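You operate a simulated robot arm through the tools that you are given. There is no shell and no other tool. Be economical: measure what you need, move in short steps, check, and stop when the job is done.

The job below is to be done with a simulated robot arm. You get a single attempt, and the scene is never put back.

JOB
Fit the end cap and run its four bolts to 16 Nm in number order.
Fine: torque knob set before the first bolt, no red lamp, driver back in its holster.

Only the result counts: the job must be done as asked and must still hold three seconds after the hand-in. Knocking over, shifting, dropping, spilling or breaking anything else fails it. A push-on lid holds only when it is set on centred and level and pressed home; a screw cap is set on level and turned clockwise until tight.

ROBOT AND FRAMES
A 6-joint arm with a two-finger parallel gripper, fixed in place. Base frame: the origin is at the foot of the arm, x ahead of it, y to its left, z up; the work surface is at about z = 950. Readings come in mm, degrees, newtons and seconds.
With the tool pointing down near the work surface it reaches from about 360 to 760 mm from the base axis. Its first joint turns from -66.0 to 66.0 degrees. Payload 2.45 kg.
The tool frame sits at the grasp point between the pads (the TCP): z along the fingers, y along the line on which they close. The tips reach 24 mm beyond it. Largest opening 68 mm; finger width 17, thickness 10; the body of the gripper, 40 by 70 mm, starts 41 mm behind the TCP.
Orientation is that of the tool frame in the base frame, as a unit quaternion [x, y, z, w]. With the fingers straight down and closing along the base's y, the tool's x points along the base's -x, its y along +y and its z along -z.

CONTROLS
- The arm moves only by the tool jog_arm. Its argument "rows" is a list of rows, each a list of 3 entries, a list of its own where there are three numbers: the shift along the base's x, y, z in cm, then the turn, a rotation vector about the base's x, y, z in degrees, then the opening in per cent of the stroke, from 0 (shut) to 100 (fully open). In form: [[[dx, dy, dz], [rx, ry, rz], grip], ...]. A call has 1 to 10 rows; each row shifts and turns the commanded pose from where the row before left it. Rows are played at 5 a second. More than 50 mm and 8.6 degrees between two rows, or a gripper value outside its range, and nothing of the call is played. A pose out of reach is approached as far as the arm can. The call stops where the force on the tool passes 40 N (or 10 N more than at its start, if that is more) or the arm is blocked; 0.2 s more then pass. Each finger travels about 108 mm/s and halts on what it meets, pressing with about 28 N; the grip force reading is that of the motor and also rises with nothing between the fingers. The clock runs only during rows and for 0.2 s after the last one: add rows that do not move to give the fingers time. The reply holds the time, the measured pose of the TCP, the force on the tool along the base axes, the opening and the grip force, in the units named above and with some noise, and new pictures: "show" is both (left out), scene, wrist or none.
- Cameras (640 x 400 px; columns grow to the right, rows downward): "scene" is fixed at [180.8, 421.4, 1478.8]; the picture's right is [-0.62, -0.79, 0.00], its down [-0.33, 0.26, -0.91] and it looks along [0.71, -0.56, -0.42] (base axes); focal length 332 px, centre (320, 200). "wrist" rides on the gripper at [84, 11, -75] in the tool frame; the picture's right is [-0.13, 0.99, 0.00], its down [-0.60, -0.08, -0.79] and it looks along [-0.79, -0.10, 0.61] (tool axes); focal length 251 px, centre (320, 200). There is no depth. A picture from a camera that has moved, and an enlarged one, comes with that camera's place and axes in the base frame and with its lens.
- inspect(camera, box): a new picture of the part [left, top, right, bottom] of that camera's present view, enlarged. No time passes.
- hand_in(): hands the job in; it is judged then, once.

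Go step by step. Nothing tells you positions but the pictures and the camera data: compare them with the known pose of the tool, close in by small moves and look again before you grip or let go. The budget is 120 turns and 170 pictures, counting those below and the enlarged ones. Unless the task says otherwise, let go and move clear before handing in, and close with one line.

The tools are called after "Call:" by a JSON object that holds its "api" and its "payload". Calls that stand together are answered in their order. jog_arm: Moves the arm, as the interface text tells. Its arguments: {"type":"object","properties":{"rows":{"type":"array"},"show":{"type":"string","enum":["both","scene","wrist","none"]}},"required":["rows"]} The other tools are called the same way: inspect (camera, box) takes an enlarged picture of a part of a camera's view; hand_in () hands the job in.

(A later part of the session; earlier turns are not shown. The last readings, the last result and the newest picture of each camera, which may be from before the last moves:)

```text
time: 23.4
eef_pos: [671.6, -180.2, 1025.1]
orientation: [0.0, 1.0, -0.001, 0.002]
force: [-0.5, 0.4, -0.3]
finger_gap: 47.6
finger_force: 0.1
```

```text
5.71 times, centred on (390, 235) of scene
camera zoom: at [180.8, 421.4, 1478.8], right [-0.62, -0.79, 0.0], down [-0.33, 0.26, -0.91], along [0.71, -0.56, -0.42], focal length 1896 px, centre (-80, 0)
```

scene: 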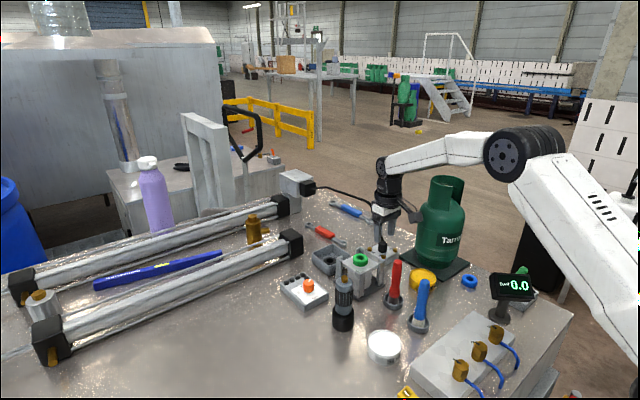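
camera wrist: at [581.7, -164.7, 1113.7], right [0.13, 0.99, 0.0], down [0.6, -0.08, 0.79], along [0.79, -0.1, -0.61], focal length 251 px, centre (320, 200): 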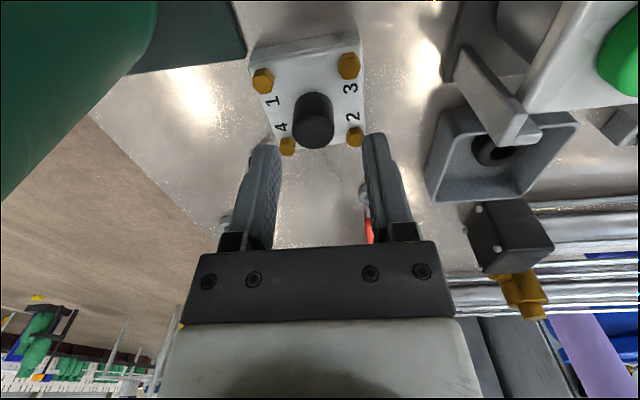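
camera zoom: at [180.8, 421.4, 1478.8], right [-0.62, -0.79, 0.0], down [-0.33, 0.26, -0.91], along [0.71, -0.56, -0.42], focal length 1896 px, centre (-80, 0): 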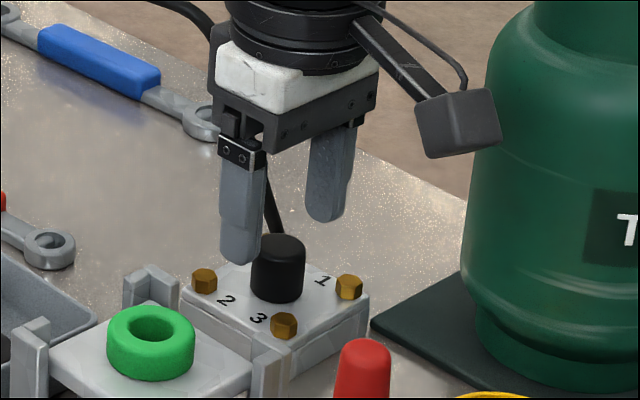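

The knob is centred between the fingers. I'll lower to keep the tips just above the cap plate, then close.

Call:
{"api": "jog_arm", "payload": {"rows": [[[0.05, 0, -1], [0, 0, 0], 60], [[0, 0, -0.8], [0, 0, 0], 60], [[0, 0, 0], [0, 0, 0], 35], [[0, 0, 0], [0, 0, 0], 20], [[0, 0, 0], [0, 0, 0], 20], [[0, 0, 0], [0, 0, 0], 20]], "show": "wrist"}}

Call:
{"api": "inspect", "payload": {"camera": "wrist", "box": [220, 80, 420, 240]}}

Call:
{"api": "inspect", "payload": {"camera": "scene", "box": [350, 200, 430, 270]}}

```text
time: 24.8
eef_pos: [672.8, -178.9, 1005.5]
orientation: [-0.001, 1.0, -0.001, 0.002]
force: [0.7, 0.5, -0.6]
finger_gap: 23.5
finger_force: 28.0
camera wrist: at [588.1, -170.6, 1080.7], right [0.13, 0.99, 0.0], down [0.6, -0.08, 0.79], along [0.79, -0.1, -0.61], focal length 251 px, centre (320, 200)
```

wrist: 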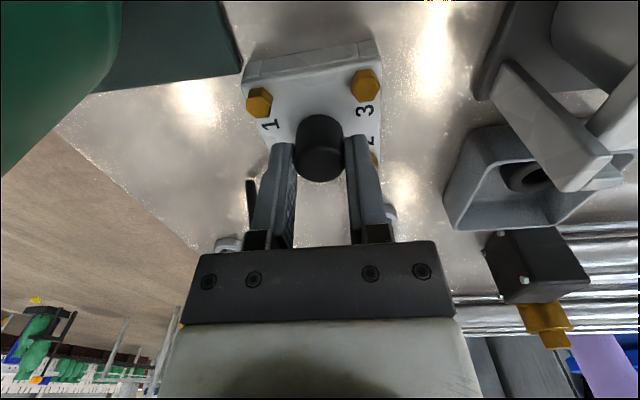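

```text
2.50 times, centred on (320, 160) of wrist
camera zoom: at [588.1, -170.6, 1080.7], right [0.13, 0.99, 0.0], down [0.6, -0.08, 0.79], along [0.79, -0.1, -0.61], focal length 629 px, centre (320, 300)
```

zoom: 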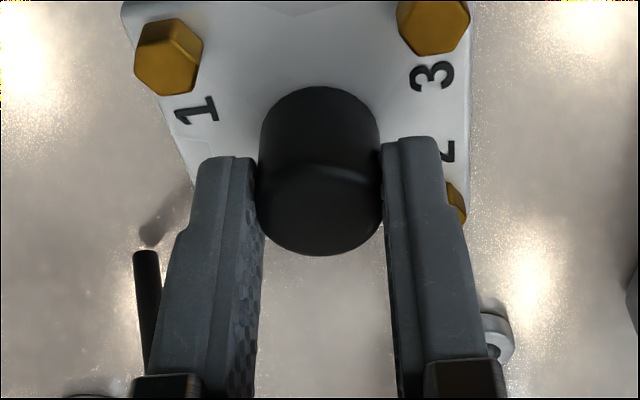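

```text
5.71 times, centred on (390, 235) of scene
camera zoom: at [180.8, 421.5, 1478.8], right [-0.62, -0.79, 0.0], down [-0.33, 0.26, -0.91], along [0.71, -0.56, -0.42], focal length 1896 px, centre (-80, 0)
```

zoom: 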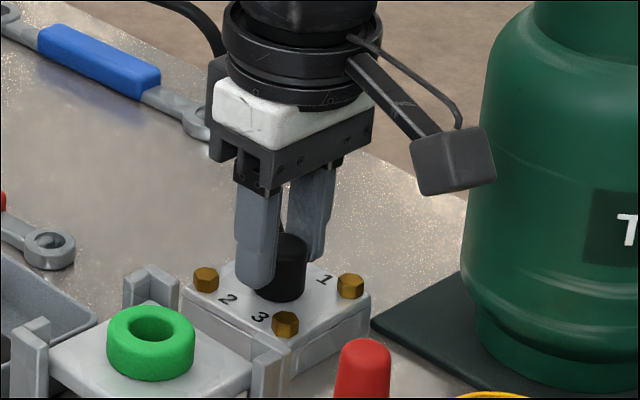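

The knob is gripped (23.5 mm, 28 N). I'll lift straight up and check that the cap hangs level.

Call:
{"api": "jog_arm", "payload": {"rows": [[[0, 0, 1], [0, 0, 0], 15], [[0, 0, 2], [0, 0, 0], 15], [[0, 0, 4], [0, 0, 0], 15], [[0, 0, 4], [0, 0, 0], 15], [[0, 0, 4], [0, 0, 0], 15], [[0, 0, 0], [0, 0, 0], 15]], "show": "both"}}

Call:
{"api": "inspect", "payload": {"camera": "scene", "box": [345, 155, 435, 225]}}

Call:
{"api": "inspect", "payload": {"camera": "wrist", "box": [220, 60, 420, 220]}}

```text
time: 26.2
eef_pos: [673.1, -180.3, 1154.8]
orientation: [-0.001, 1.0, 0.0, 0.001]
force: [-0.7, -0.9, -1.9]
finger_gap: 23.6
finger_force: 28.0
camera wrist: at [588.2, -170.5, 1229.7], right [0.13, 0.99, 0.0], down [0.6, -0.08, 0.79], along [0.79, -0.1, -0.61], focal length 251 px, centre (320, 200)
```

scene: 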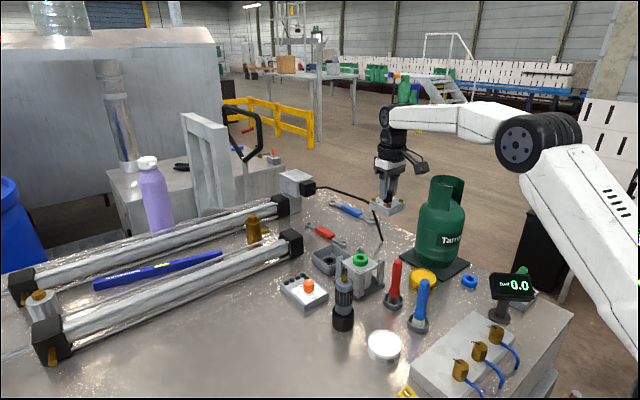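
wrist: 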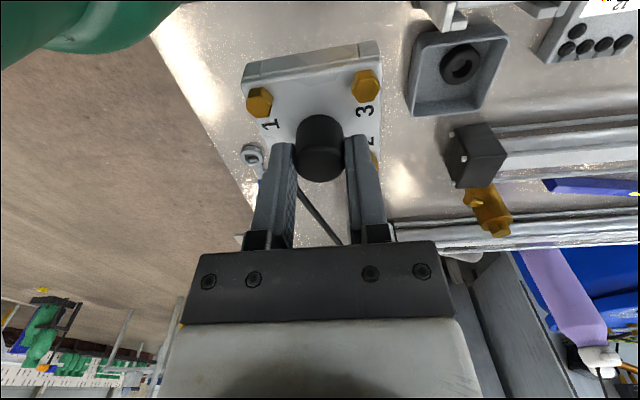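

```text
5.71 times, centred on (390, 190) of scene
camera zoom: at [180.9, 421.4, 1478.8], right [-0.62, -0.79, 0.0], down [-0.33, 0.26, -0.91], along [0.71, -0.56, -0.42], focal length 1896 px, centre (-80, 257)
```

zoom: 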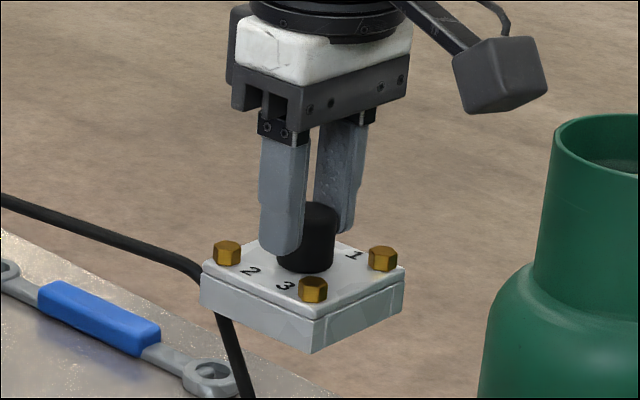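

```text
2.50 times, centred on (320, 140) of wrist
camera zoom: at [588.2, -170.5, 1229.7], right [0.13, 0.99, 0.0], down [0.6, -0.08, 0.79], along [0.79, -0.1, -0.61], focal length 629 px, centre (320, 350)
```

zoom: 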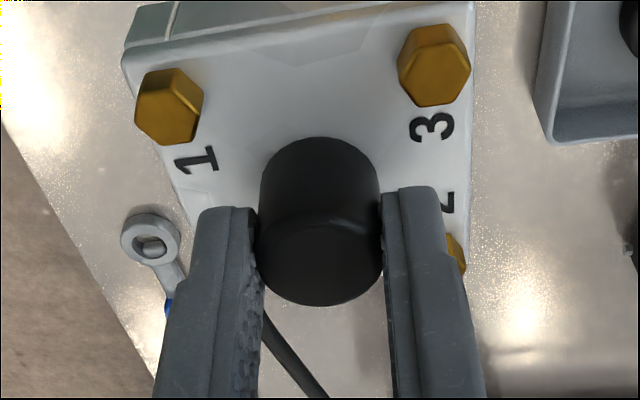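

The cap is held level and its yaw is about +2° relative to the tool. I'll carry it over the fixture to a hover height and compare it with the corner posts.

Call:
{"api": "jog_arm", "payload": {"rows": [[[-1, 3, 0], [0, 0, -2.2], 15], [[-1, 3, 0], [0, 0, 0], 15], [[-1, 3, 0], [0, 0, 0], 15], [[-1.2, 3.9, 0], [0, 0, 0], 15], [[0, 0, -2], [0, 0, 0], 15], [[0, 0, -2], [0, 0, 0], 15], [[0, 0, 0], [0, 0, 0], 15]], "show": "both"}}

Call:
{"api": "inspect", "payload": {"camera": "scene", "box": [320, 195, 410, 305]}}

Call:
{"api": "inspect", "payload": {"camera": "wrist", "box": [200, 20, 440, 200]}}

```text
time: 27.8
eef_pos: [631.9, -49.7, 1115.6]
orientation: [0.019, 1.0, -0.001, 0.001]
force: [0.6, 0.8, -2.8]
finger_gap: 23.5
finger_force: 28.1
camera wrist: at [548.2, -37.7, 1190.8], right [0.17, 0.99, 0.0], down [0.6, -0.1, 0.79], along [0.78, -0.13, -0.61], focal length 251 px, centre (320, 200)
```

scene: 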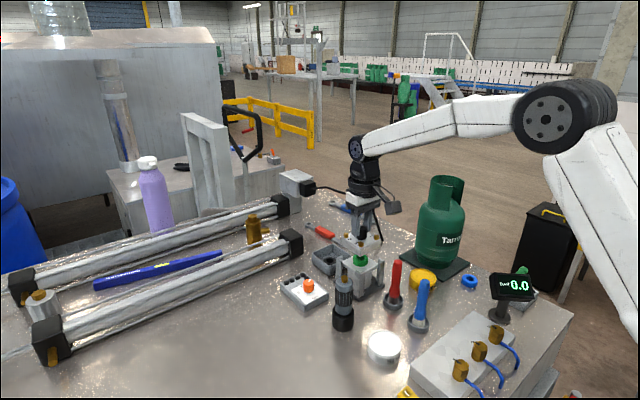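
wrist: 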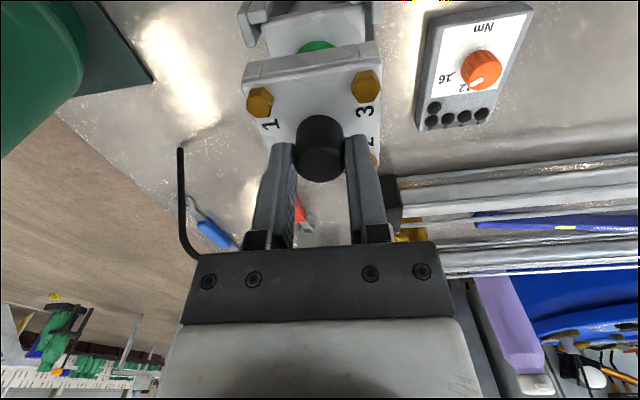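

```text
3.64 times, centred on (365, 250) of scene
camera zoom: at [180.9, 421.4, 1478.8], right [-0.62, -0.79, 0.0], down [-0.33, 0.26, -0.91], along [0.71, -0.56, -0.42], focal length 1206 px, centre (156, 18)
```

zoom: 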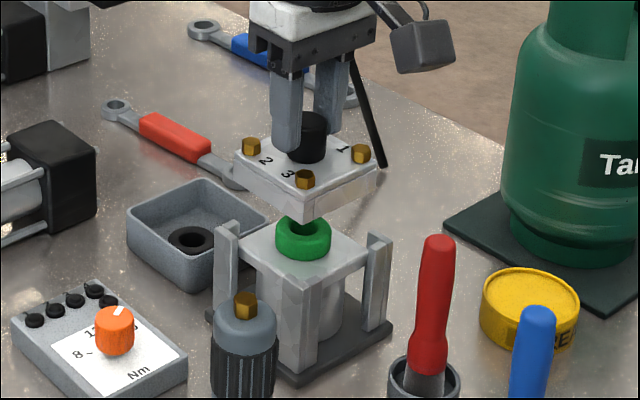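

```text
2.22 times, centred on (320, 110) of wrist
camera zoom: at [548.2, -37.7, 1190.8], right [0.17, 0.99, 0.0], down [0.6, -0.1, 0.79], along [0.78, -0.13, -0.61], focal length 559 px, centre (320, 400)
```

zoom: 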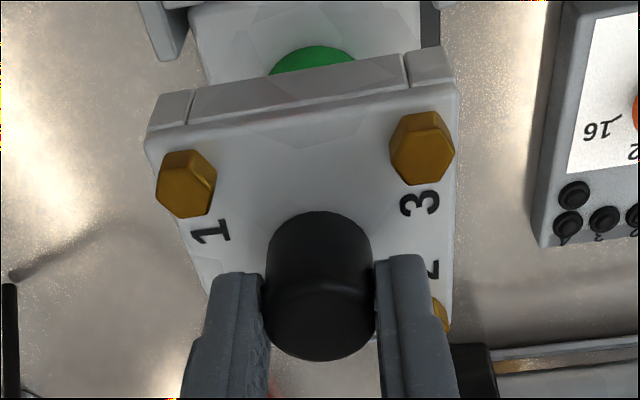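

The cap hovers over the ring, nearly centred. I'll make a small correction and lower to just above the posts.

Call:
{"api": "jog_arm", "payload": {"rows": [[[-0.05, -0.1, -1], [0, 0, 0.6], 15], [[0, 0, -1], [0, 0, 0], 15], [[0, 0, 0], [0, 0, 0], 15]], "show": "none"}}

Call:
{"api": "inspect", "payload": {"camera": "scene", "box": [325, 225, 405, 295]}}

Call:
{"api": "inspect", "payload": {"camera": "wrist", "box": [220, 0, 420, 160]}}

```text
time: 28.6
eef_pos: [630.4, -51.2, 1096.3]
orientation: [0.013, 1.0, 0.0, 0.002]
force: [-0.3, 1.1, -2.3]
finger_gap: 23.6
finger_force: 27.9
```

```text
5.71 times, centred on (365, 260) of scene
camera zoom: at [180.9, 421.4, 1478.8], right [-0.62, -0.79, 0.0], down [-0.33, 0.26, -0.91], along [0.71, -0.56, -0.42], focal length 1896 px, centre (63, -143)
```

zoom: 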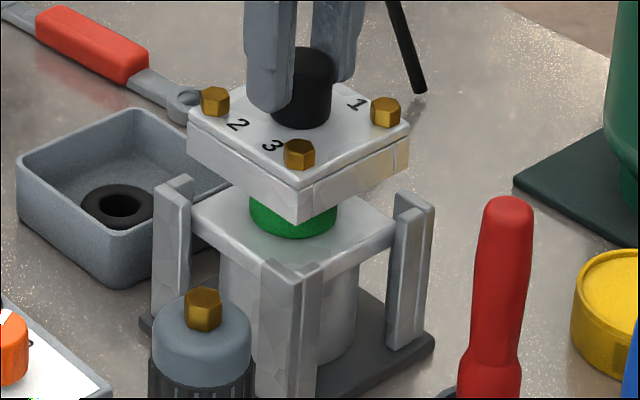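

```text
2.50 times, centred on (320, 80) of wrist
camera zoom: at [546.9, -40.2, 1170.8], right [0.16, 0.99, 0.0], down [0.6, -0.09, 0.79], along [0.79, -0.12, -0.61], focal length 629 px, centre (320, 500)
```

zoom: 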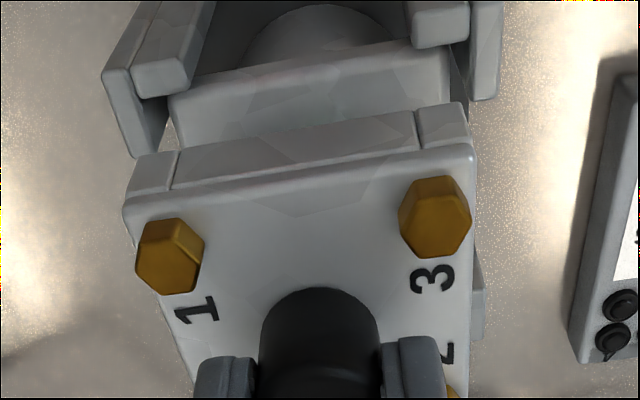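

The cap is within about 1–2 mm of centre. I'll nudge it and lower slowly while watching the force.

Call:
{"api": "jog_arm", "payload": {"rows": [[[-0.1, 0, -0.5], [0, 0, 0.5], 15], [[0, 0, -0.5], [0, 0, 0], 15], [[0, 0, -0.4], [0, 0, 0], 15], [[0, 0, 0], [0, 0, 0], 15]], "show": "none"}}

Call:
{"api": "inspect", "payload": {"camera": "scene", "box": [325, 225, 405, 295]}}

Call:
{"api": "inspect", "payload": {"camera": "wrist", "box": [220, 0, 420, 160]}}

```text
time: 29.6
eef_pos: [629.7, -52.3, 1082.6]
orientation: [0.008, 1.0, 0.0, 0.001]
force: [-0.2, -0.2, -4.0]
finger_gap: 23.2
finger_force: 28.2
```

```text
5.71 times, centred on (365, 260) of scene
camera zoom: at [180.9, 421.4, 1478.8], right [-0.62, -0.79, 0.0], down [-0.33, 0.26, -0.91], along [0.71, -0.56, -0.42], focal length 1896 px, centre (63, -143)
```

zoom: 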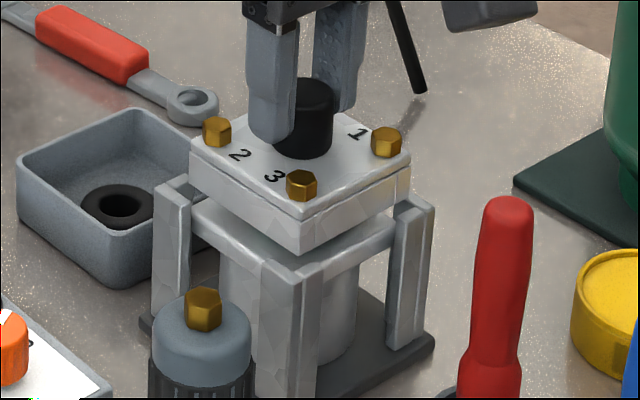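

```text
2.50 times, centred on (320, 80) of wrist
camera zoom: at [545.2, -41.2, 1157.3], right [0.15, 0.99, 0.0], down [0.6, -0.09, 0.79], along [0.79, -0.12, -0.61], focal length 629 px, centre (320, 500)
```

zoom: 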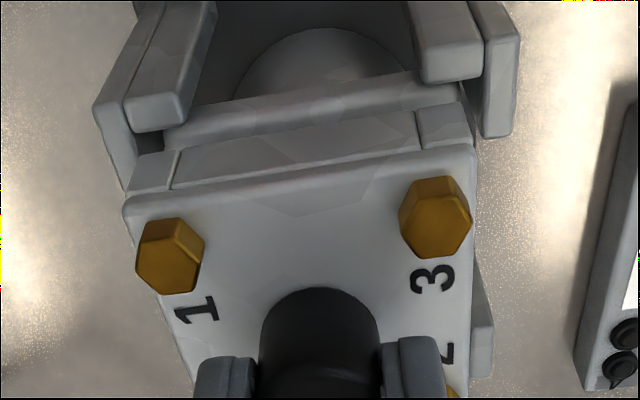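

The cap now covers the ring and sits slightly to -y and +x. I'll correct by about (-1.2,+1.3) mm and go down gently.

Call:
{"api": "jog_arm", "payload": {"rows": [[[-0.12, 0.13, 0], [0, 0, 0], 15], [[0, 0, -0.3], [0, 0, 0], 15], [[0, 0, -0.3], [0, 0, 0], 15], [[0, 0, 0], [0, 0, 0], 15]], "show": "none"}}

Call:
{"api": "inspect", "payload": {"camera": "scene", "box": [325, 225, 405, 295]}}

Call:
{"api": "inspect", "payload": {"camera": "wrist", "box": [220, 0, 420, 160]}}

```text
time: 30.6
eef_pos: [628.8, -51.3, 1077.4]
orientation: [0.009, 1.0, 0.0, 0.0]
force: [0.5, 0.1, -3.1]
finger_gap: 23.6
finger_force: 28.3
```

```text
5.71 times, centred on (365, 260) of scene
camera zoom: at [180.9, 421.4, 1478.8], right [-0.62, -0.79, 0.0], down [-0.33, 0.26, -0.91], along [0.71, -0.56, -0.42], focal length 1896 px, centre (63, -143)
```

zoom: 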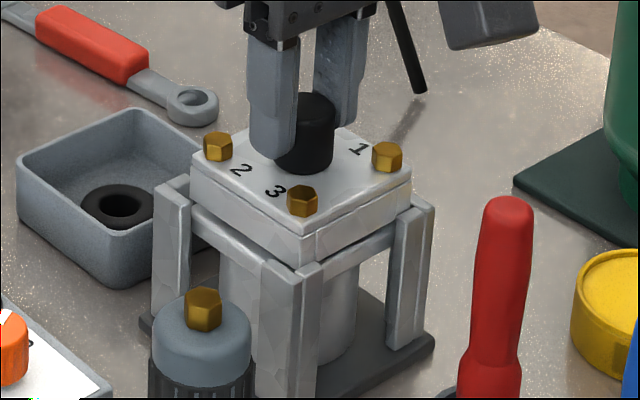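

```text
2.50 times, centred on (320, 80) of wrist
camera zoom: at [543.5, -40.3, 1151.4], right [0.15, 0.99, 0.0], down [0.6, -0.09, 0.79], along [0.79, -0.12, -0.61], focal length 629 px, centre (320, 500)
```

zoom: 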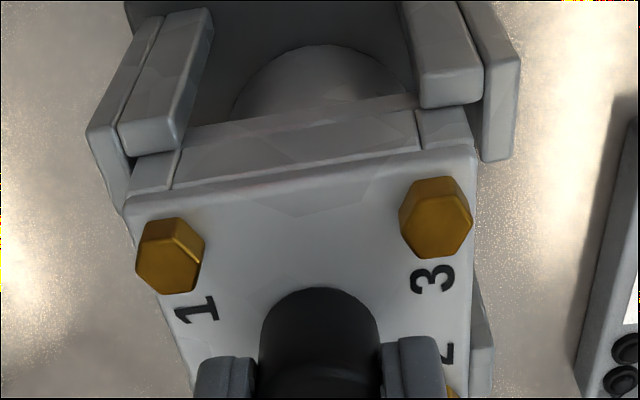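

It's close to the posts now. I'll shift +y by 0.8 mm and keep lowering.

Call:
{"api": "jog_arm", "payload": {"rows": [[[0, 0.08, 0], [0, 0, 0], 15], [[0, 0, -0.2], [0, 0, 0], 15], [[0, 0, -0.2], [0, 0, 0], 15], [[0, 0, 0], [0, 0, 0], 15]], "show": "none"}}

Call:
{"api": "inspect", "payload": {"camera": "scene", "box": [335, 230, 395, 285]}}

Call:
{"api": "inspect", "payload": {"camera": "wrist", "box": [240, 20, 400, 120]}}

```text
time: 31.6
eef_pos: [626.7, -49.0, 1072.8]
orientation: [0.008, 1.0, -0.001, 0.003]
force: [1.6, -0.1, -2.2]
finger_gap: 23.2
finger_force: 28.1
```

```text
7.27 times, centred on (365, 258) of scene
camera zoom: at [180.9, 421.4, 1478.8], right [-0.62, -0.79, 0.0], down [-0.33, 0.26, -0.91], along [0.71, -0.56, -0.42], focal length 2412 px, centre (-7, -218)
```

zoom: 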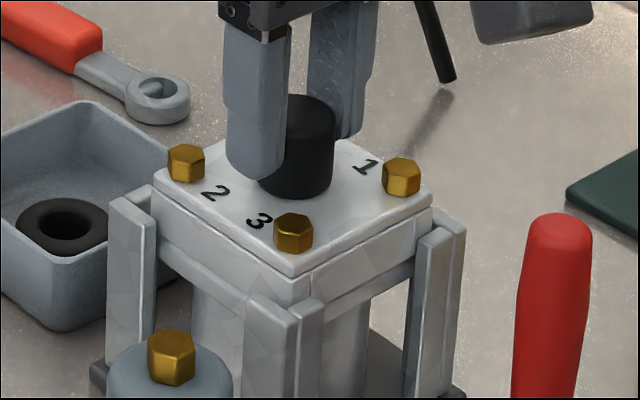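

```text
4.00 times, centred on (320, 70) of wrist
camera zoom: at [543.3, -38.8, 1147.0], right [0.15, 0.99, 0.0], down [0.6, -0.09, 0.8], along [0.79, -0.12, -0.61], focal length 1006 px, centre (320, 720)
```

zoom: 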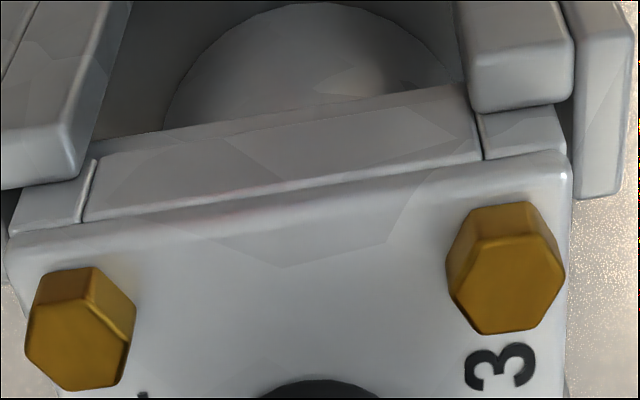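

The cap looks to be entering the posts with no significant force. I'll continue down in small steps.

Call:
{"api": "jog_arm", "payload": {"rows": [[[0, 0, -0.2], [0, 0, 0], 15], [[0, 0, -0.2], [0, 0, 0], 15], [[0, 0, -0.2], [0, 0, 0], 15], [[0, 0, 0], [0, 0, 0], 15]], "show": "none"}}

Call:
{"api": "inspect", "payload": {"camera": "scene", "box": [335, 230, 395, 285]}}

Call:
{"api": "inspect", "payload": {"camera": "wrist", "box": [240, 20, 400, 120]}}

```text
time: 32.6
eef_pos: [627.8, -49.7, 1069.5]
orientation: [0.01, 1.0, -0.001, 0.005]
force: [0.6, 0.6, 24.1]
finger_gap: 23.8
finger_force: 28.0
```

```text
7.27 times, centred on (365, 258) of scene
camera zoom: at [180.3, 421.5, 1478.9], right [-0.62, -0.79, 0.0], down [-0.33, 0.26, -0.91], along [0.71, -0.56, -0.42], focal length 2412 px, centre (-7, -218)
```

zoom: 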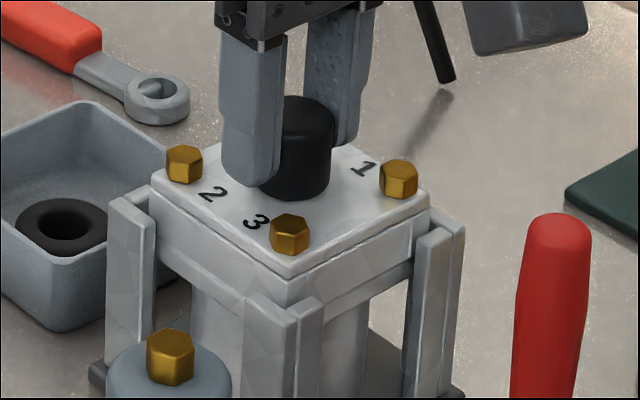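

```text
4.00 times, centred on (320, 70) of wrist
camera zoom: at [544.4, -39.2, 1142.6], right [0.15, 0.99, 0.0], down [0.59, -0.09, 0.8], along [0.79, -0.12, -0.6], focal length 1006 px, centre (320, 720)
```

zoom: 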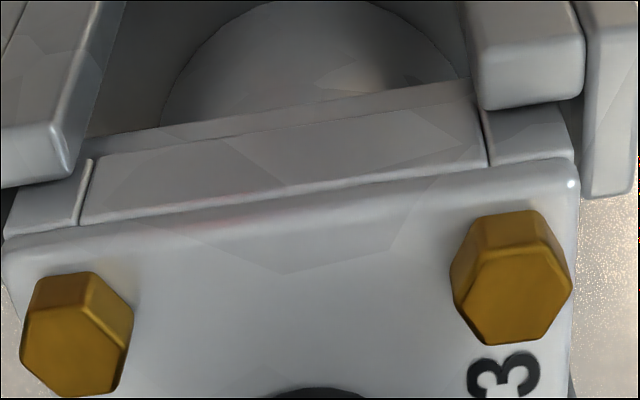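

Contact is at about 24 N. I'll zoom in tightly to see whether the cap is seated flush on the flange.

Call:
{"api": "inspect", "payload": {"camera": "scene", "box": [347, 248, 401, 282]}}

Call:
{"api": "inspect", "payload": {"camera": "wrist", "box": [230, 10, 410, 70]}}

```text
11.76 times, centred on (374, 265) of scene
camera zoom: at [180.3, 421.5, 1478.9], right [-0.62, -0.79, 0.0], down [-0.33, 0.26, -0.91], along [0.71, -0.56, -0.42], focal length 3902 px, centre (-315, -565)
```

zoom: 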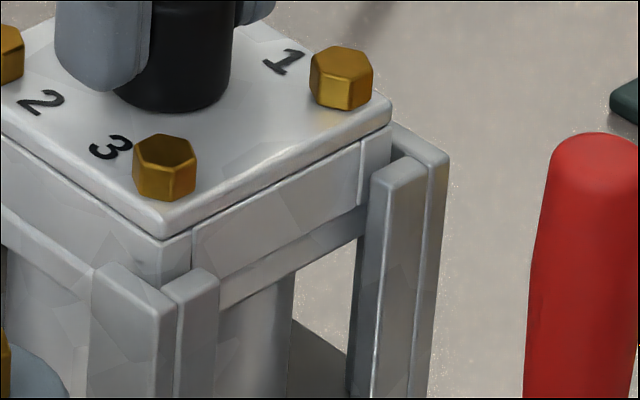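

```text
3.56 times, centred on (320, 40) of wrist
camera zoom: at [544.4, -39.2, 1142.6], right [0.15, 0.99, 0.0], down [0.59, -0.09, 0.8], along [0.79, -0.12, -0.6], focal length 894 px, centre (320, 769)
```

zoom: 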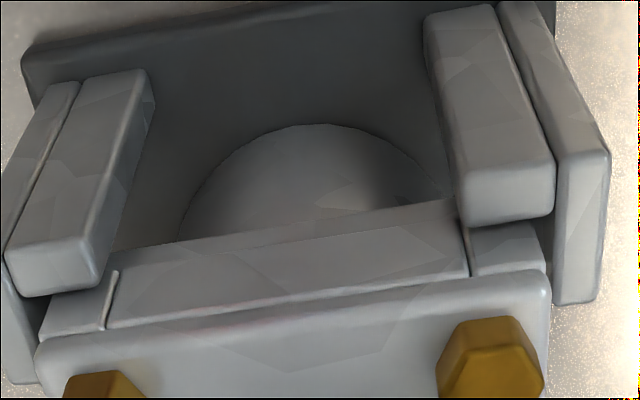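

The cap block appears to rest on the flange inside the posts. I'll press gently to confirm it's home.

Call:
{"api": "jog_arm", "payload": {"rows": [[[0, 0, -0.08], [0, 0, 0], 15], [[0, 0, 0], [0, 0, 0], 15]], "show": "none"}}

```text
time: 33.2
eef_pos: [630.6, -50.4, 1068.8]
orientation: [0.009, 1.0, -0.001, 0.005]
force: [0.3, 2.2, 27.7]
finger_gap: 23.2
finger_force: 28.3
```

It's solid, with the cap seated. I'll ease off, open, and lift straight up.

Call:
{"api": "jog_arm", "payload": {"rows": [[[0, 0, 0.15], [0, 0, 0], 15], [[0, 0, 0], [0, 0, 0], 40], [[0, 0, 0], [0, 0, 0], 55], [[0, 0, 2], [0, 0, 0], 55], [[0, 0, 4], [0, 0, 0], 55], [[0, 0, 4], [0, 0, 0], 55], [[0, 0, 4], [0, 0, 0], 55], [[0, 0, 0], [0, 0, 0], 55]], "show": "wrist"}}

Call:
{"api": "inspect", "payload": {"camera": "scene", "box": [325, 220, 405, 300]}}

Call:
{"api": "inspect", "payload": {"camera": "wrist", "box": [240, 0, 400, 130]}}

```text
time: 35.0
eef_pos: [627.3, -51.7, 1207.1]
orientation: [0.01, 1.0, -0.001, 0.002]
force: [0.3, 0.2, 0.2]
finger_gap: 37.3
finger_force: 0.1
camera wrist: at [542.1, -40.7, 1282.3], right [0.15, 0.99, 0.0], down [0.6, -0.09, 0.79], along [0.79, -0.12, -0.61], focal length 251 px, centre (320, 200)
```

wrist: 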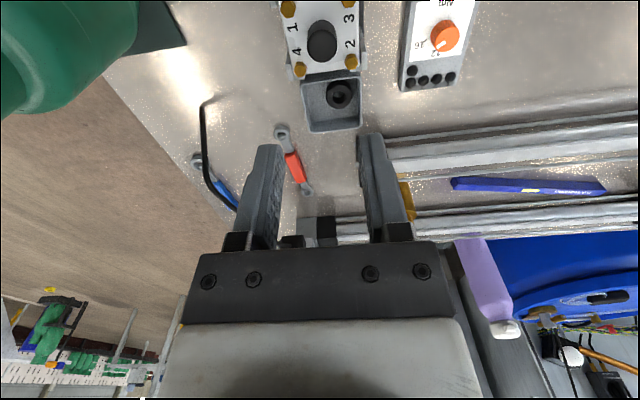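

```text
5.00 times, centred on (365, 260) of scene
camera zoom: at [180.8, 421.4, 1478.8], right [-0.62, -0.79, 0.0], down [-0.33, 0.26, -0.91], along [0.71, -0.56, -0.42], focal length 1659 px, centre (95, -100)
```

zoom: 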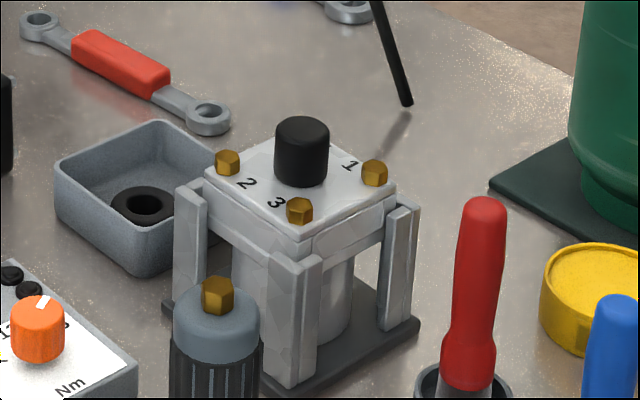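

```text
3.08 times, centred on (320, 65) of wrist
camera zoom: at [542.1, -40.7, 1282.3], right [0.15, 0.99, 0.0], down [0.6, -0.09, 0.79], along [0.79, -0.12, -0.61], focal length 774 px, centre (320, 615)
```

zoom: 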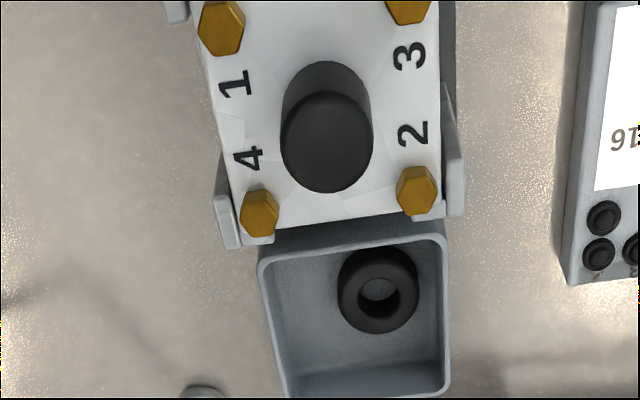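

The cap is seated within the posts with bolts 1–4 visible. Next I'll move above the driver, with its top near (558,64,1071).

Call:
{"api": "jog_arm", "payload": {"rows": [[[-1.7, 2.9, 0], [0, 0, 1.1], 100], [[-1.7, 2.9, 0], [0, 0, 0], 100], [[-1.7, 2.9, 0], [0, 0, 0], 100], [[-1.8, 2.9, 0], [0, 0, 0], 100], [[0, 0, -4], [0, 0, 0], 100], [[0, 0, -3], [0, 0, 0], 100], [[0, 0, 0], [0, 0, 0], 100]], "show": "both"}}

Call:
{"api": "inspect", "payload": {"camera": "wrist", "box": [220, 60, 420, 220]}}

Call:
{"api": "inspect", "payload": {"camera": "scene", "box": [300, 210, 390, 340]}}

```text
time: 36.6
eef_pos: [559.0, 69.6, 1138.5]
orientation: [-0.001, 1.0, 0.0, 0.001]
force: [0.5, 0.9, 0.3]
finger_gap: 67.9
finger_force: 0.1
camera wrist: at [474.0, 78.8, 1212.7], right [0.13, 0.99, 0.0], down [0.6, -0.08, 0.8], along [0.79, -0.1, -0.61], focal length 251 px, centre (320, 200)
```

scene: 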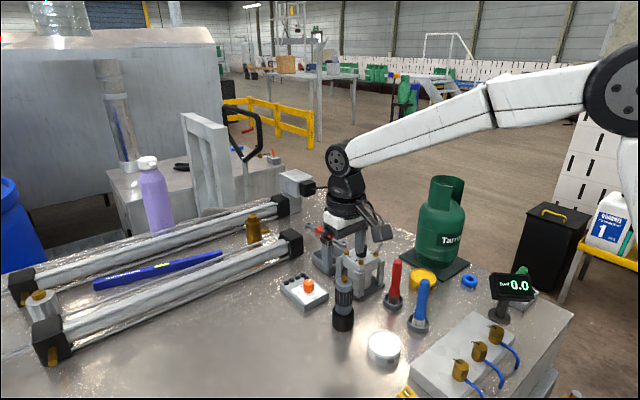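
wrist: 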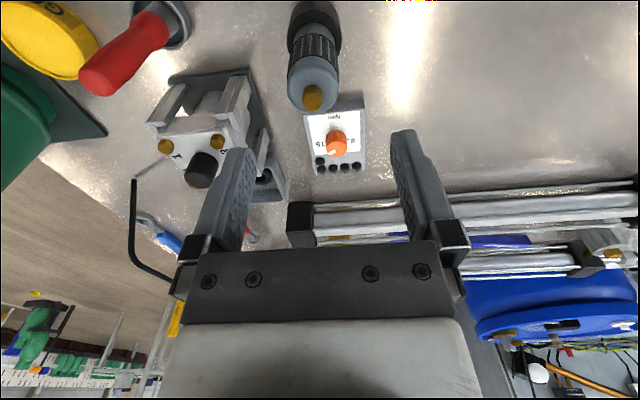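

```text
2.50 times, centred on (320, 140) of wrist
camera zoom: at [474.0, 78.8, 1212.7], right [0.13, 0.99, 0.0], down [0.6, -0.08, 0.8], along [0.79, -0.1, -0.61], focal length 629 px, centre (320, 350)
```

zoom: 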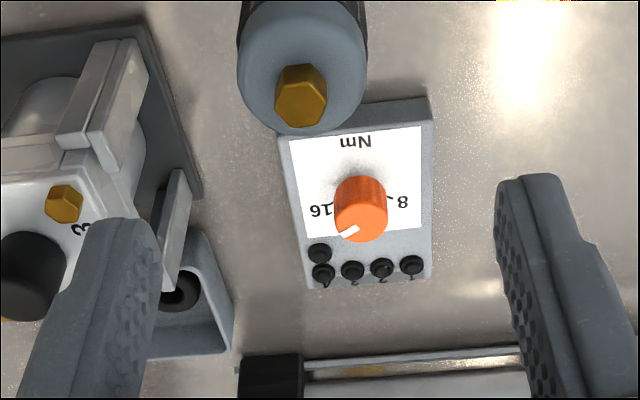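

```text
3.08 times, centred on (345, 275) of scene
camera zoom: at [180.8, 421.4, 1478.8], right [-0.62, -0.79, 0.0], down [-0.33, 0.26, -0.91], along [0.71, -0.56, -0.42], focal length 1021 px, centre (243, -31)
```

zoom: 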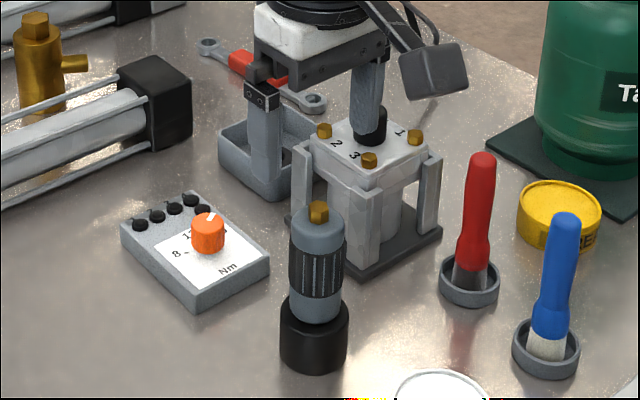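

The driver is near (556.5,64.3). I'll centre over it and lower so the fingers straddle its head.

Call:
{"api": "jog_arm", "payload": {"rows": [[[-0.2, -0.53, -1], [0, 0, 0], 100], [[0, 0, -2], [0, 0, 0], 100], [[0, 0, -2.5], [0, 0, 0], 100], [[0, 0, 0], [0, 0, 0], 100]], "show": "wrist"}}

Call:
{"api": "inspect", "payload": {"camera": "wrist", "box": [220, 60, 420, 220]}}

Call:
{"api": "inspect", "payload": {"camera": "scene", "box": [300, 220, 390, 340]}}

```text
time: 37.6
eef_pos: [558.0, 63.0, 1082.2]
orientation: [-0.001, 1.0, 0.0, 0.001]
force: [0.2, -0.7, -1.3]
finger_gap: 68.2
finger_force: 0.0
camera wrist: at [473.4, 71.3, 1157.0], right [0.13, 0.99, 0.0], down [0.6, -0.08, 0.8], along [0.79, -0.1, -0.61], focal length 251 px, centre (320, 200)
```

wrist: 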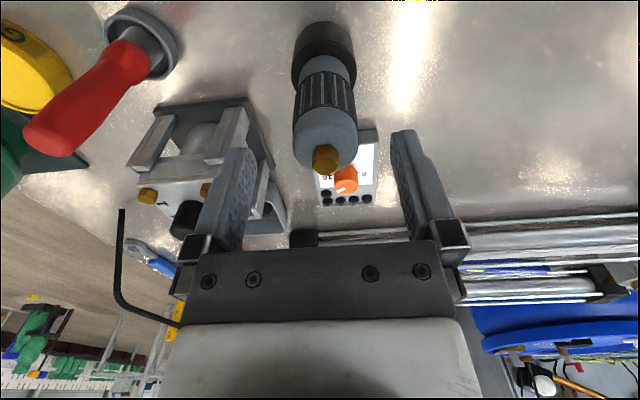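

```text
2.50 times, centred on (320, 140) of wrist
camera zoom: at [473.4, 71.3, 1157.0], right [0.13, 0.99, 0.0], down [0.6, -0.08, 0.8], along [0.79, -0.1, -0.61], focal length 629 px, centre (320, 350)
```

zoom: 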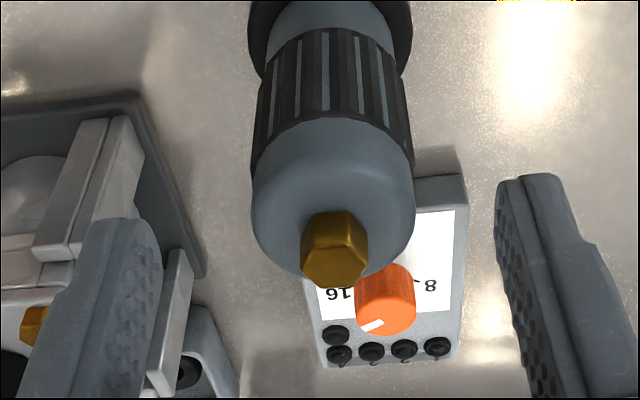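

```text
3.33 times, centred on (345, 280) of scene
camera zoom: at [180.8, 421.4, 1478.8], right [-0.62, -0.79, 0.0], down [-0.33, 0.26, -0.91], along [0.71, -0.56, -0.42], focal length 1106 px, centre (237, -67)
```

zoom: 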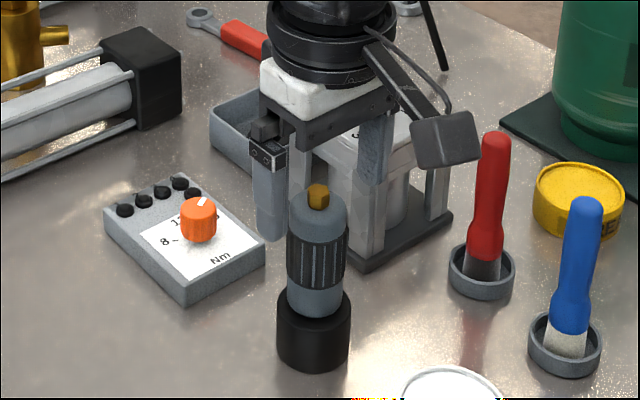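

The fingers are centred on the driver. I'll lower to the knurled sleeve and close.

Call:
{"api": "jog_arm", "payload": {"rows": [[[-0.1, 0.05, -1.5], [0, 0, 0], 100], [[0, 0, -1.5], [0, 0, 0], 100], [[0, 0, -1.4], [0, 0, 0], 100], [[0, 0, 0], [0, 0, 0], 70], [[0, 0, 0], [0, 0, 0], 45], [[0, 0, 0], [0, 0, 0], 35], [[0, 0, 0], [0, 0, 0], 35]], "show": "wrist"}}

Call:
{"api": "inspect", "payload": {"camera": "scene", "box": [300, 220, 390, 340]}}

```text
time: 39.2
eef_pos: [556.8, 62.9, 1038.6]
orientation: [-0.002, 1.0, 0.0, 0.001]
force: [-0.2, 3.8, -1.1]
finger_gap: 32.1
finger_force: 27.9
camera wrist: at [472.4, 71.7, 1113.4], right [0.13, 0.99, 0.0], down [0.6, -0.08, 0.79], along [0.79, -0.1, -0.61], focal length 251 px, centre (320, 200)
```

wrist: 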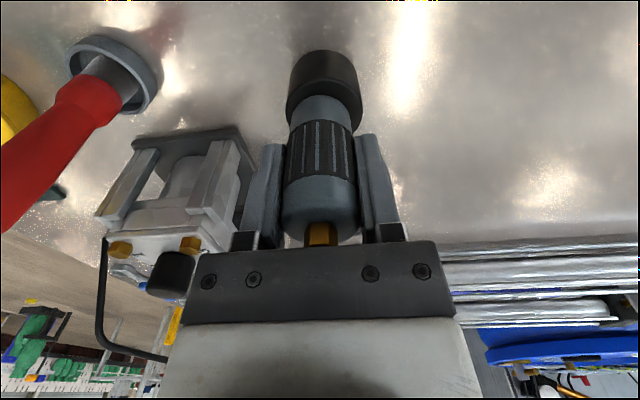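

```text
3.33 times, centred on (345, 280) of scene
camera zoom: at [180.9, 421.6, 1478.8], right [-0.62, -0.79, 0.0], down [-0.33, 0.26, -0.91], along [0.71, -0.56, -0.42], focal length 1106 px, centre (237, -67)
```

zoom: 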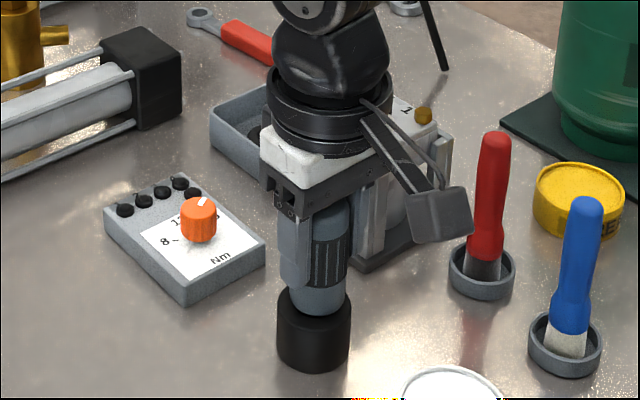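

The driver is gripped at 32 mm; its holster pose is TCP (556.8,63,1038). I'll lift it straight up and look at its lower end.

Call:
{"api": "jog_arm", "payload": {"rows": [[[0, 0, 1], [0, 0, 0], 30], [[0, 0, 2], [0, 0, 0], 30], [[0, 0, 3], [0, 0, 0], 30], [[0, 0, 4], [0, 0, 0], 30], [[0, 0, 5], [0, 0, 0], 30], [[0, 0, 0], [0, 0, 0], 30]], "show": "wrist"}}

Call:
{"api": "inspect", "payload": {"camera": "scene", "box": [280, 150, 400, 340]}}

Call:
{"api": "inspect", "payload": {"camera": "wrist", "box": [240, 0, 400, 250]}}

```text
time: 40.6
eef_pos: [557.1, 63.3, 1187.5]
orientation: [-0.001, 1.0, -0.001, 0.001]
force: [0.4, 0.2, -3.4]
finger_gap: 32.2
finger_force: 27.8
camera wrist: at [471.8, 72.2, 1261.6], right [0.13, 0.99, 0.0], down [0.6, -0.08, 0.79], along [0.79, -0.1, -0.61], focal length 251 px, centre (320, 200)
```

wrist: 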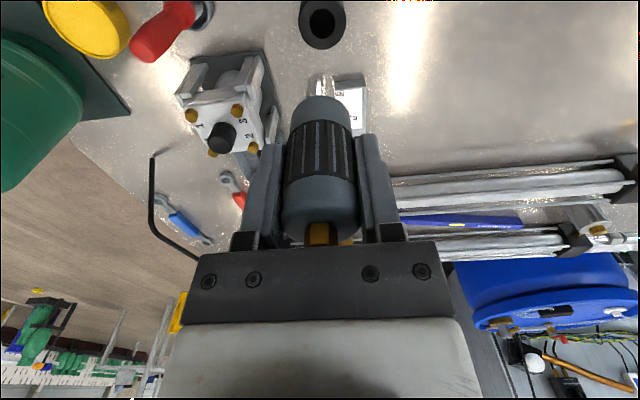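

```text
2.11 times, centred on (340, 245) of scene
camera zoom: at [180.9, 421.4, 1478.8], right [-0.62, -0.79, 0.0], down [-0.33, 0.26, -0.91], along [0.71, -0.56, -0.42], focal length 698 px, centre (278, 105)
```

zoom: 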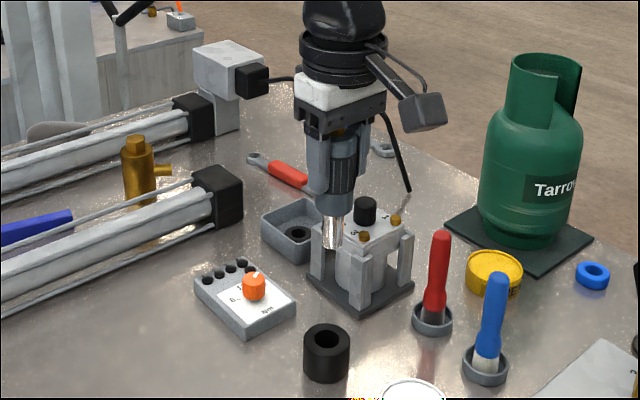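

```text
1.60 times, centred on (320, 125) of wrist
camera zoom: at [471.8, 72.2, 1261.6], right [0.13, 0.99, 0.0], down [0.6, -0.08, 0.79], along [0.79, -0.1, -0.61], focal length 402 px, centre (320, 320)
```

zoom: 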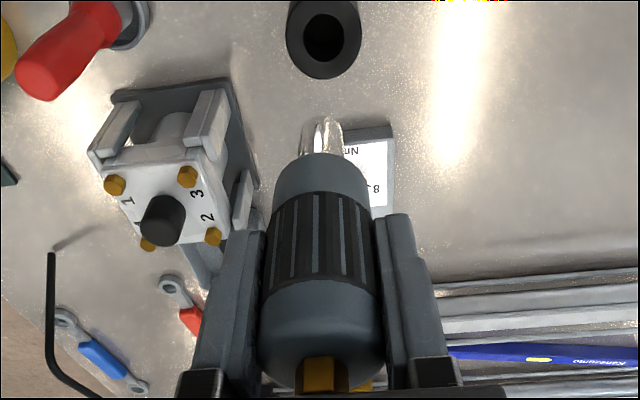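

The chrome socket end sits about 87 mm below the TCP, near z≈1100 now. The cap centre is about (627,-52) with bolts at ±23.5 mm, so I'll move over bolt 1 at about (603.5,-75.5).

Call:
{"api": "jog_arm", "payload": {"rows": [[[1.16, -3.47, 0], [0, 0, 0], 30], [[1.16, -3.47, 0], [0, 0, 0], 30], [[1.16, -3.47, 0], [0, 0, 0], 30], [[1.16, -3.47, -1], [0, 0, 0], 30], [[0, 0, -1], [0, 0, 0], 30], [[0, 0, 0], [0, 0, 0], 30]], "show": "wrist"}}

Call:
{"api": "inspect", "payload": {"camera": "scene", "box": [330, 190, 430, 290]}}

Call:
{"api": "inspect", "payload": {"camera": "wrist", "box": [240, 0, 440, 160]}}

```text
time: 42.0
eef_pos: [602.0, -78.2, 1167.6]
orientation: [-0.001, 1.0, -0.001, 0.002]
force: [0.7, 0.4, -3.8]
finger_gap: 32.1
finger_force: 28.0
camera wrist: at [517.2, -69.0, 1242.1], right [0.13, 0.99, 0.0], down [0.6, -0.08, 0.79], along [0.79, -0.1, -0.61], focal length 251 px, centre (320, 200)
```

wrist: 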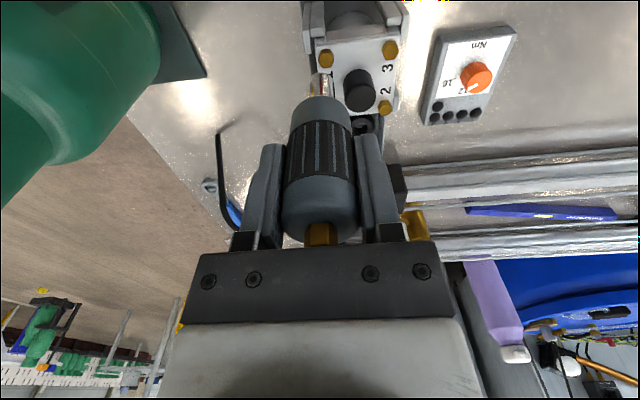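

```text
4.00 times, centred on (380, 240) of scene
camera zoom: at [180.9, 421.4, 1478.8], right [-0.62, -0.79, 0.0], down [-0.33, 0.26, -0.91], along [0.71, -0.56, -0.42], focal length 1327 px, centre (80, 40)
```

zoom: 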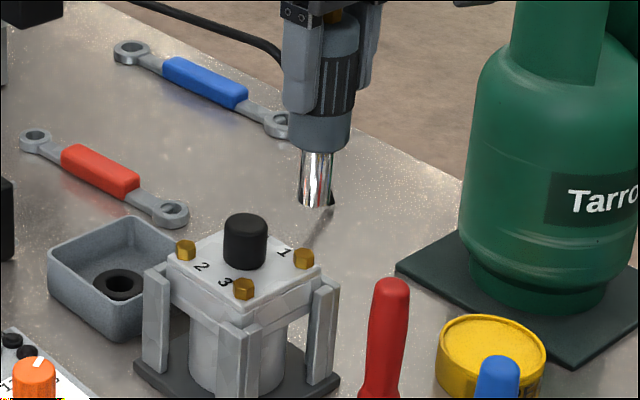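

```text
2.50 times, centred on (340, 80) of wrist
camera zoom: at [517.2, -69.0, 1242.1], right [0.13, 0.99, 0.0], down [0.6, -0.08, 0.79], along [0.79, -0.1, -0.61], focal length 629 px, centre (270, 500)
```

zoom: 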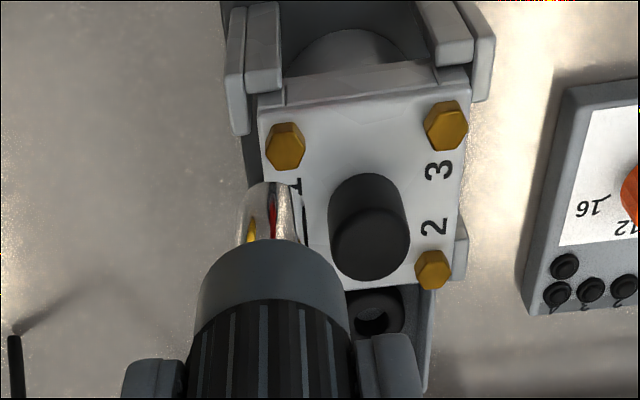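

Both cameras put bolt 1 at about (602,-75,1048). I'll shift +3 mm in y and lower the socket to just above the head.

Call:
{"api": "jog_arm", "payload": {"rows": [[[0, 0.3, -1], [0, 0, 0], 30], [[0, 0, -1], [0, 0, 0], 30], [[0, 0, 0], [0, 0, 0], 30]], "show": "none"}}

Call:
{"api": "inspect", "payload": {"camera": "scene", "box": [345, 210, 415, 270]}}

Call:
{"api": "inspect", "payload": {"camera": "wrist", "box": [260, 0, 400, 110]}}

```text
time: 42.8
eef_pos: [603.3, -72.6, 1148.1]
orientation: [-0.001, 1.0, 0.0, 0.001]
force: [0.1, -0.6, -3.3]
finger_gap: 32.3
finger_force: 28.1
```

```text
6.67 times, centred on (380, 240) of scene
camera zoom: at [180.9, 421.4, 1478.8], right [-0.62, -0.79, 0.0], down [-0.33, 0.26, -0.91], along [0.71, -0.56, -0.42], focal length 2211 px, centre (-80, -67)
```

zoom: 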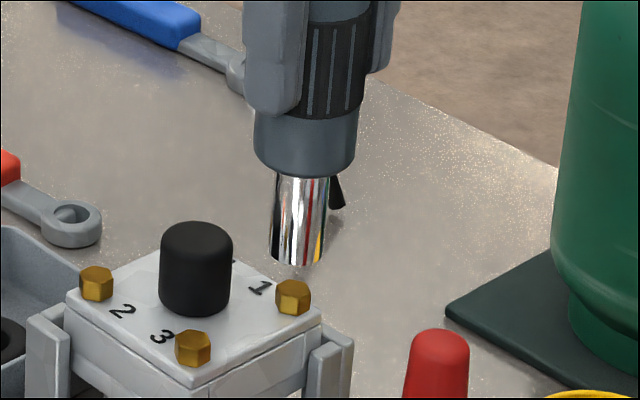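

```text
3.64 times, centred on (330, 55) of wrist
camera zoom: at [517.5, -65.0, 1222.2], right [0.13, 0.99, 0.0], down [0.6, -0.08, 0.79], along [0.79, -0.1, -0.61], focal length 914 px, centre (284, 727)
```

zoom: 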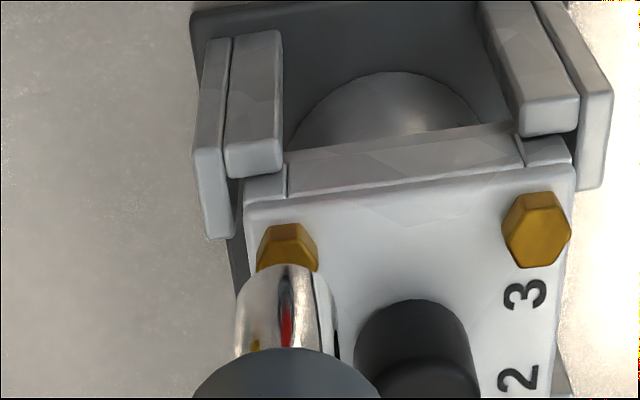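

The socket is aligned with bolt 1 in both views. I'll lower onto the head gently.

Call:
{"api": "jog_arm", "payload": {"rows": [[[0, 0, -0.5], [0, 0, 0], 30], [[0, 0, -0.5], [0, 0, 0], 30], [[0, 0, -0.3], [0, 0, 0], 30], [[0, 0, -0.2], [0, 0, 0], 30], [[0, 0, 0], [0, 0, 0], 30]], "show": "none"}}

Call:
{"api": "inspect", "payload": {"camera": "scene", "box": [345, 210, 415, 270]}}

Call:
{"api": "inspect", "payload": {"camera": "scene", "box": [270, 260, 340, 320]}}

```text
time: 44.0
eef_pos: [602.9, -74.1, 1135.0]
orientation: [-0.001, 1.0, 0.0, 0.002]
force: [-0.7, 0.1, 3.5]
finger_gap: 31.8
finger_force: 28.1
```

```text
6.67 times, centred on (380, 240) of scene
camera zoom: at [180.7, 421.5, 1478.9], right [-0.62, -0.79, 0.0], down [-0.33, 0.26, -0.91], along [0.71, -0.56, -0.42], focal length 2211 px, centre (-80, -67)
```

zoom: 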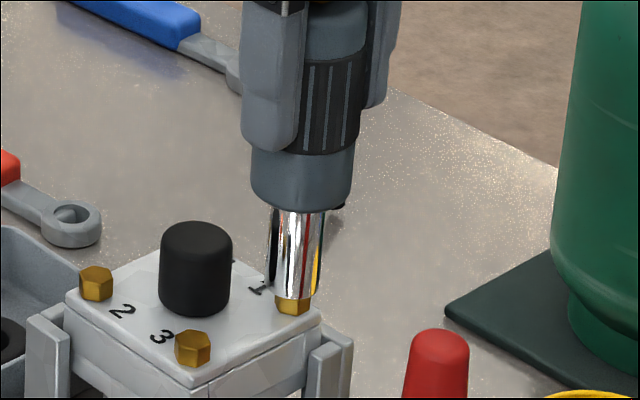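

```text
6.67 times, centred on (305, 290) of scene
camera zoom: at [180.7, 421.5, 1478.9], right [-0.62, -0.79, 0.0], down [-0.33, 0.26, -0.91], along [0.71, -0.56, -0.42], focal length 2211 px, centre (420, -400)
```

zoom: 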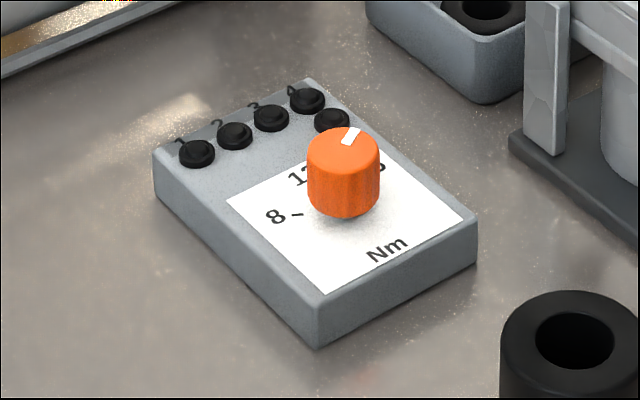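

The socket is on bolt 1 with light contact, and no lamp yet. I'll press a little more and hold.

Call:
{"api": "jog_arm", "payload": {"rows": [[[0, 0, -0.1], [0, 0, 0], 30], [[0, 0, -0.1], [0, 0, 0], 30], [[0, 0, 0], [0, 0, 0], 30], [[0, 0, 0], [0, 0, 0], 30], [[0, 0, 0], [0, 0, 0], 30]], "show": "none"}}

Call:
{"api": "inspect", "payload": {"camera": "scene", "box": [270, 210, 410, 320]}}

```text
time: 45.2
eef_pos: [603.1, -74.2, 1132.0]
orientation: [-0.001, 1.0, 0.0, 0.002]
force: [3.3, 2.5, 5.9]
finger_gap: 32.4
finger_force: 28.1
```

```text
3.64 times, centred on (340, 265) of scene
camera zoom: at [180.8, 421.5, 1478.8], right [-0.62, -0.79, 0.0], down [-0.33, 0.26, -0.91], along [0.71, -0.56, -0.42], focal length 1206 px, centre (247, -36)
```

zoom: 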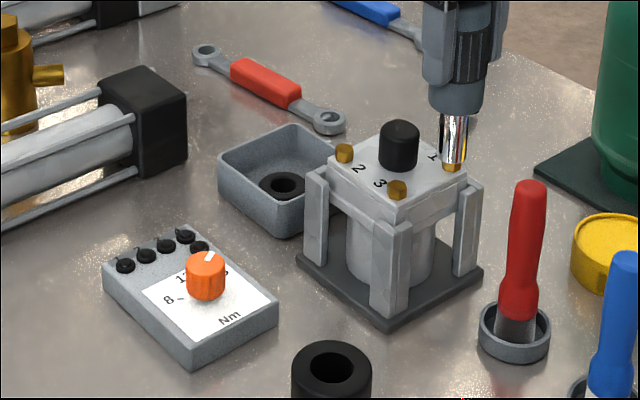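

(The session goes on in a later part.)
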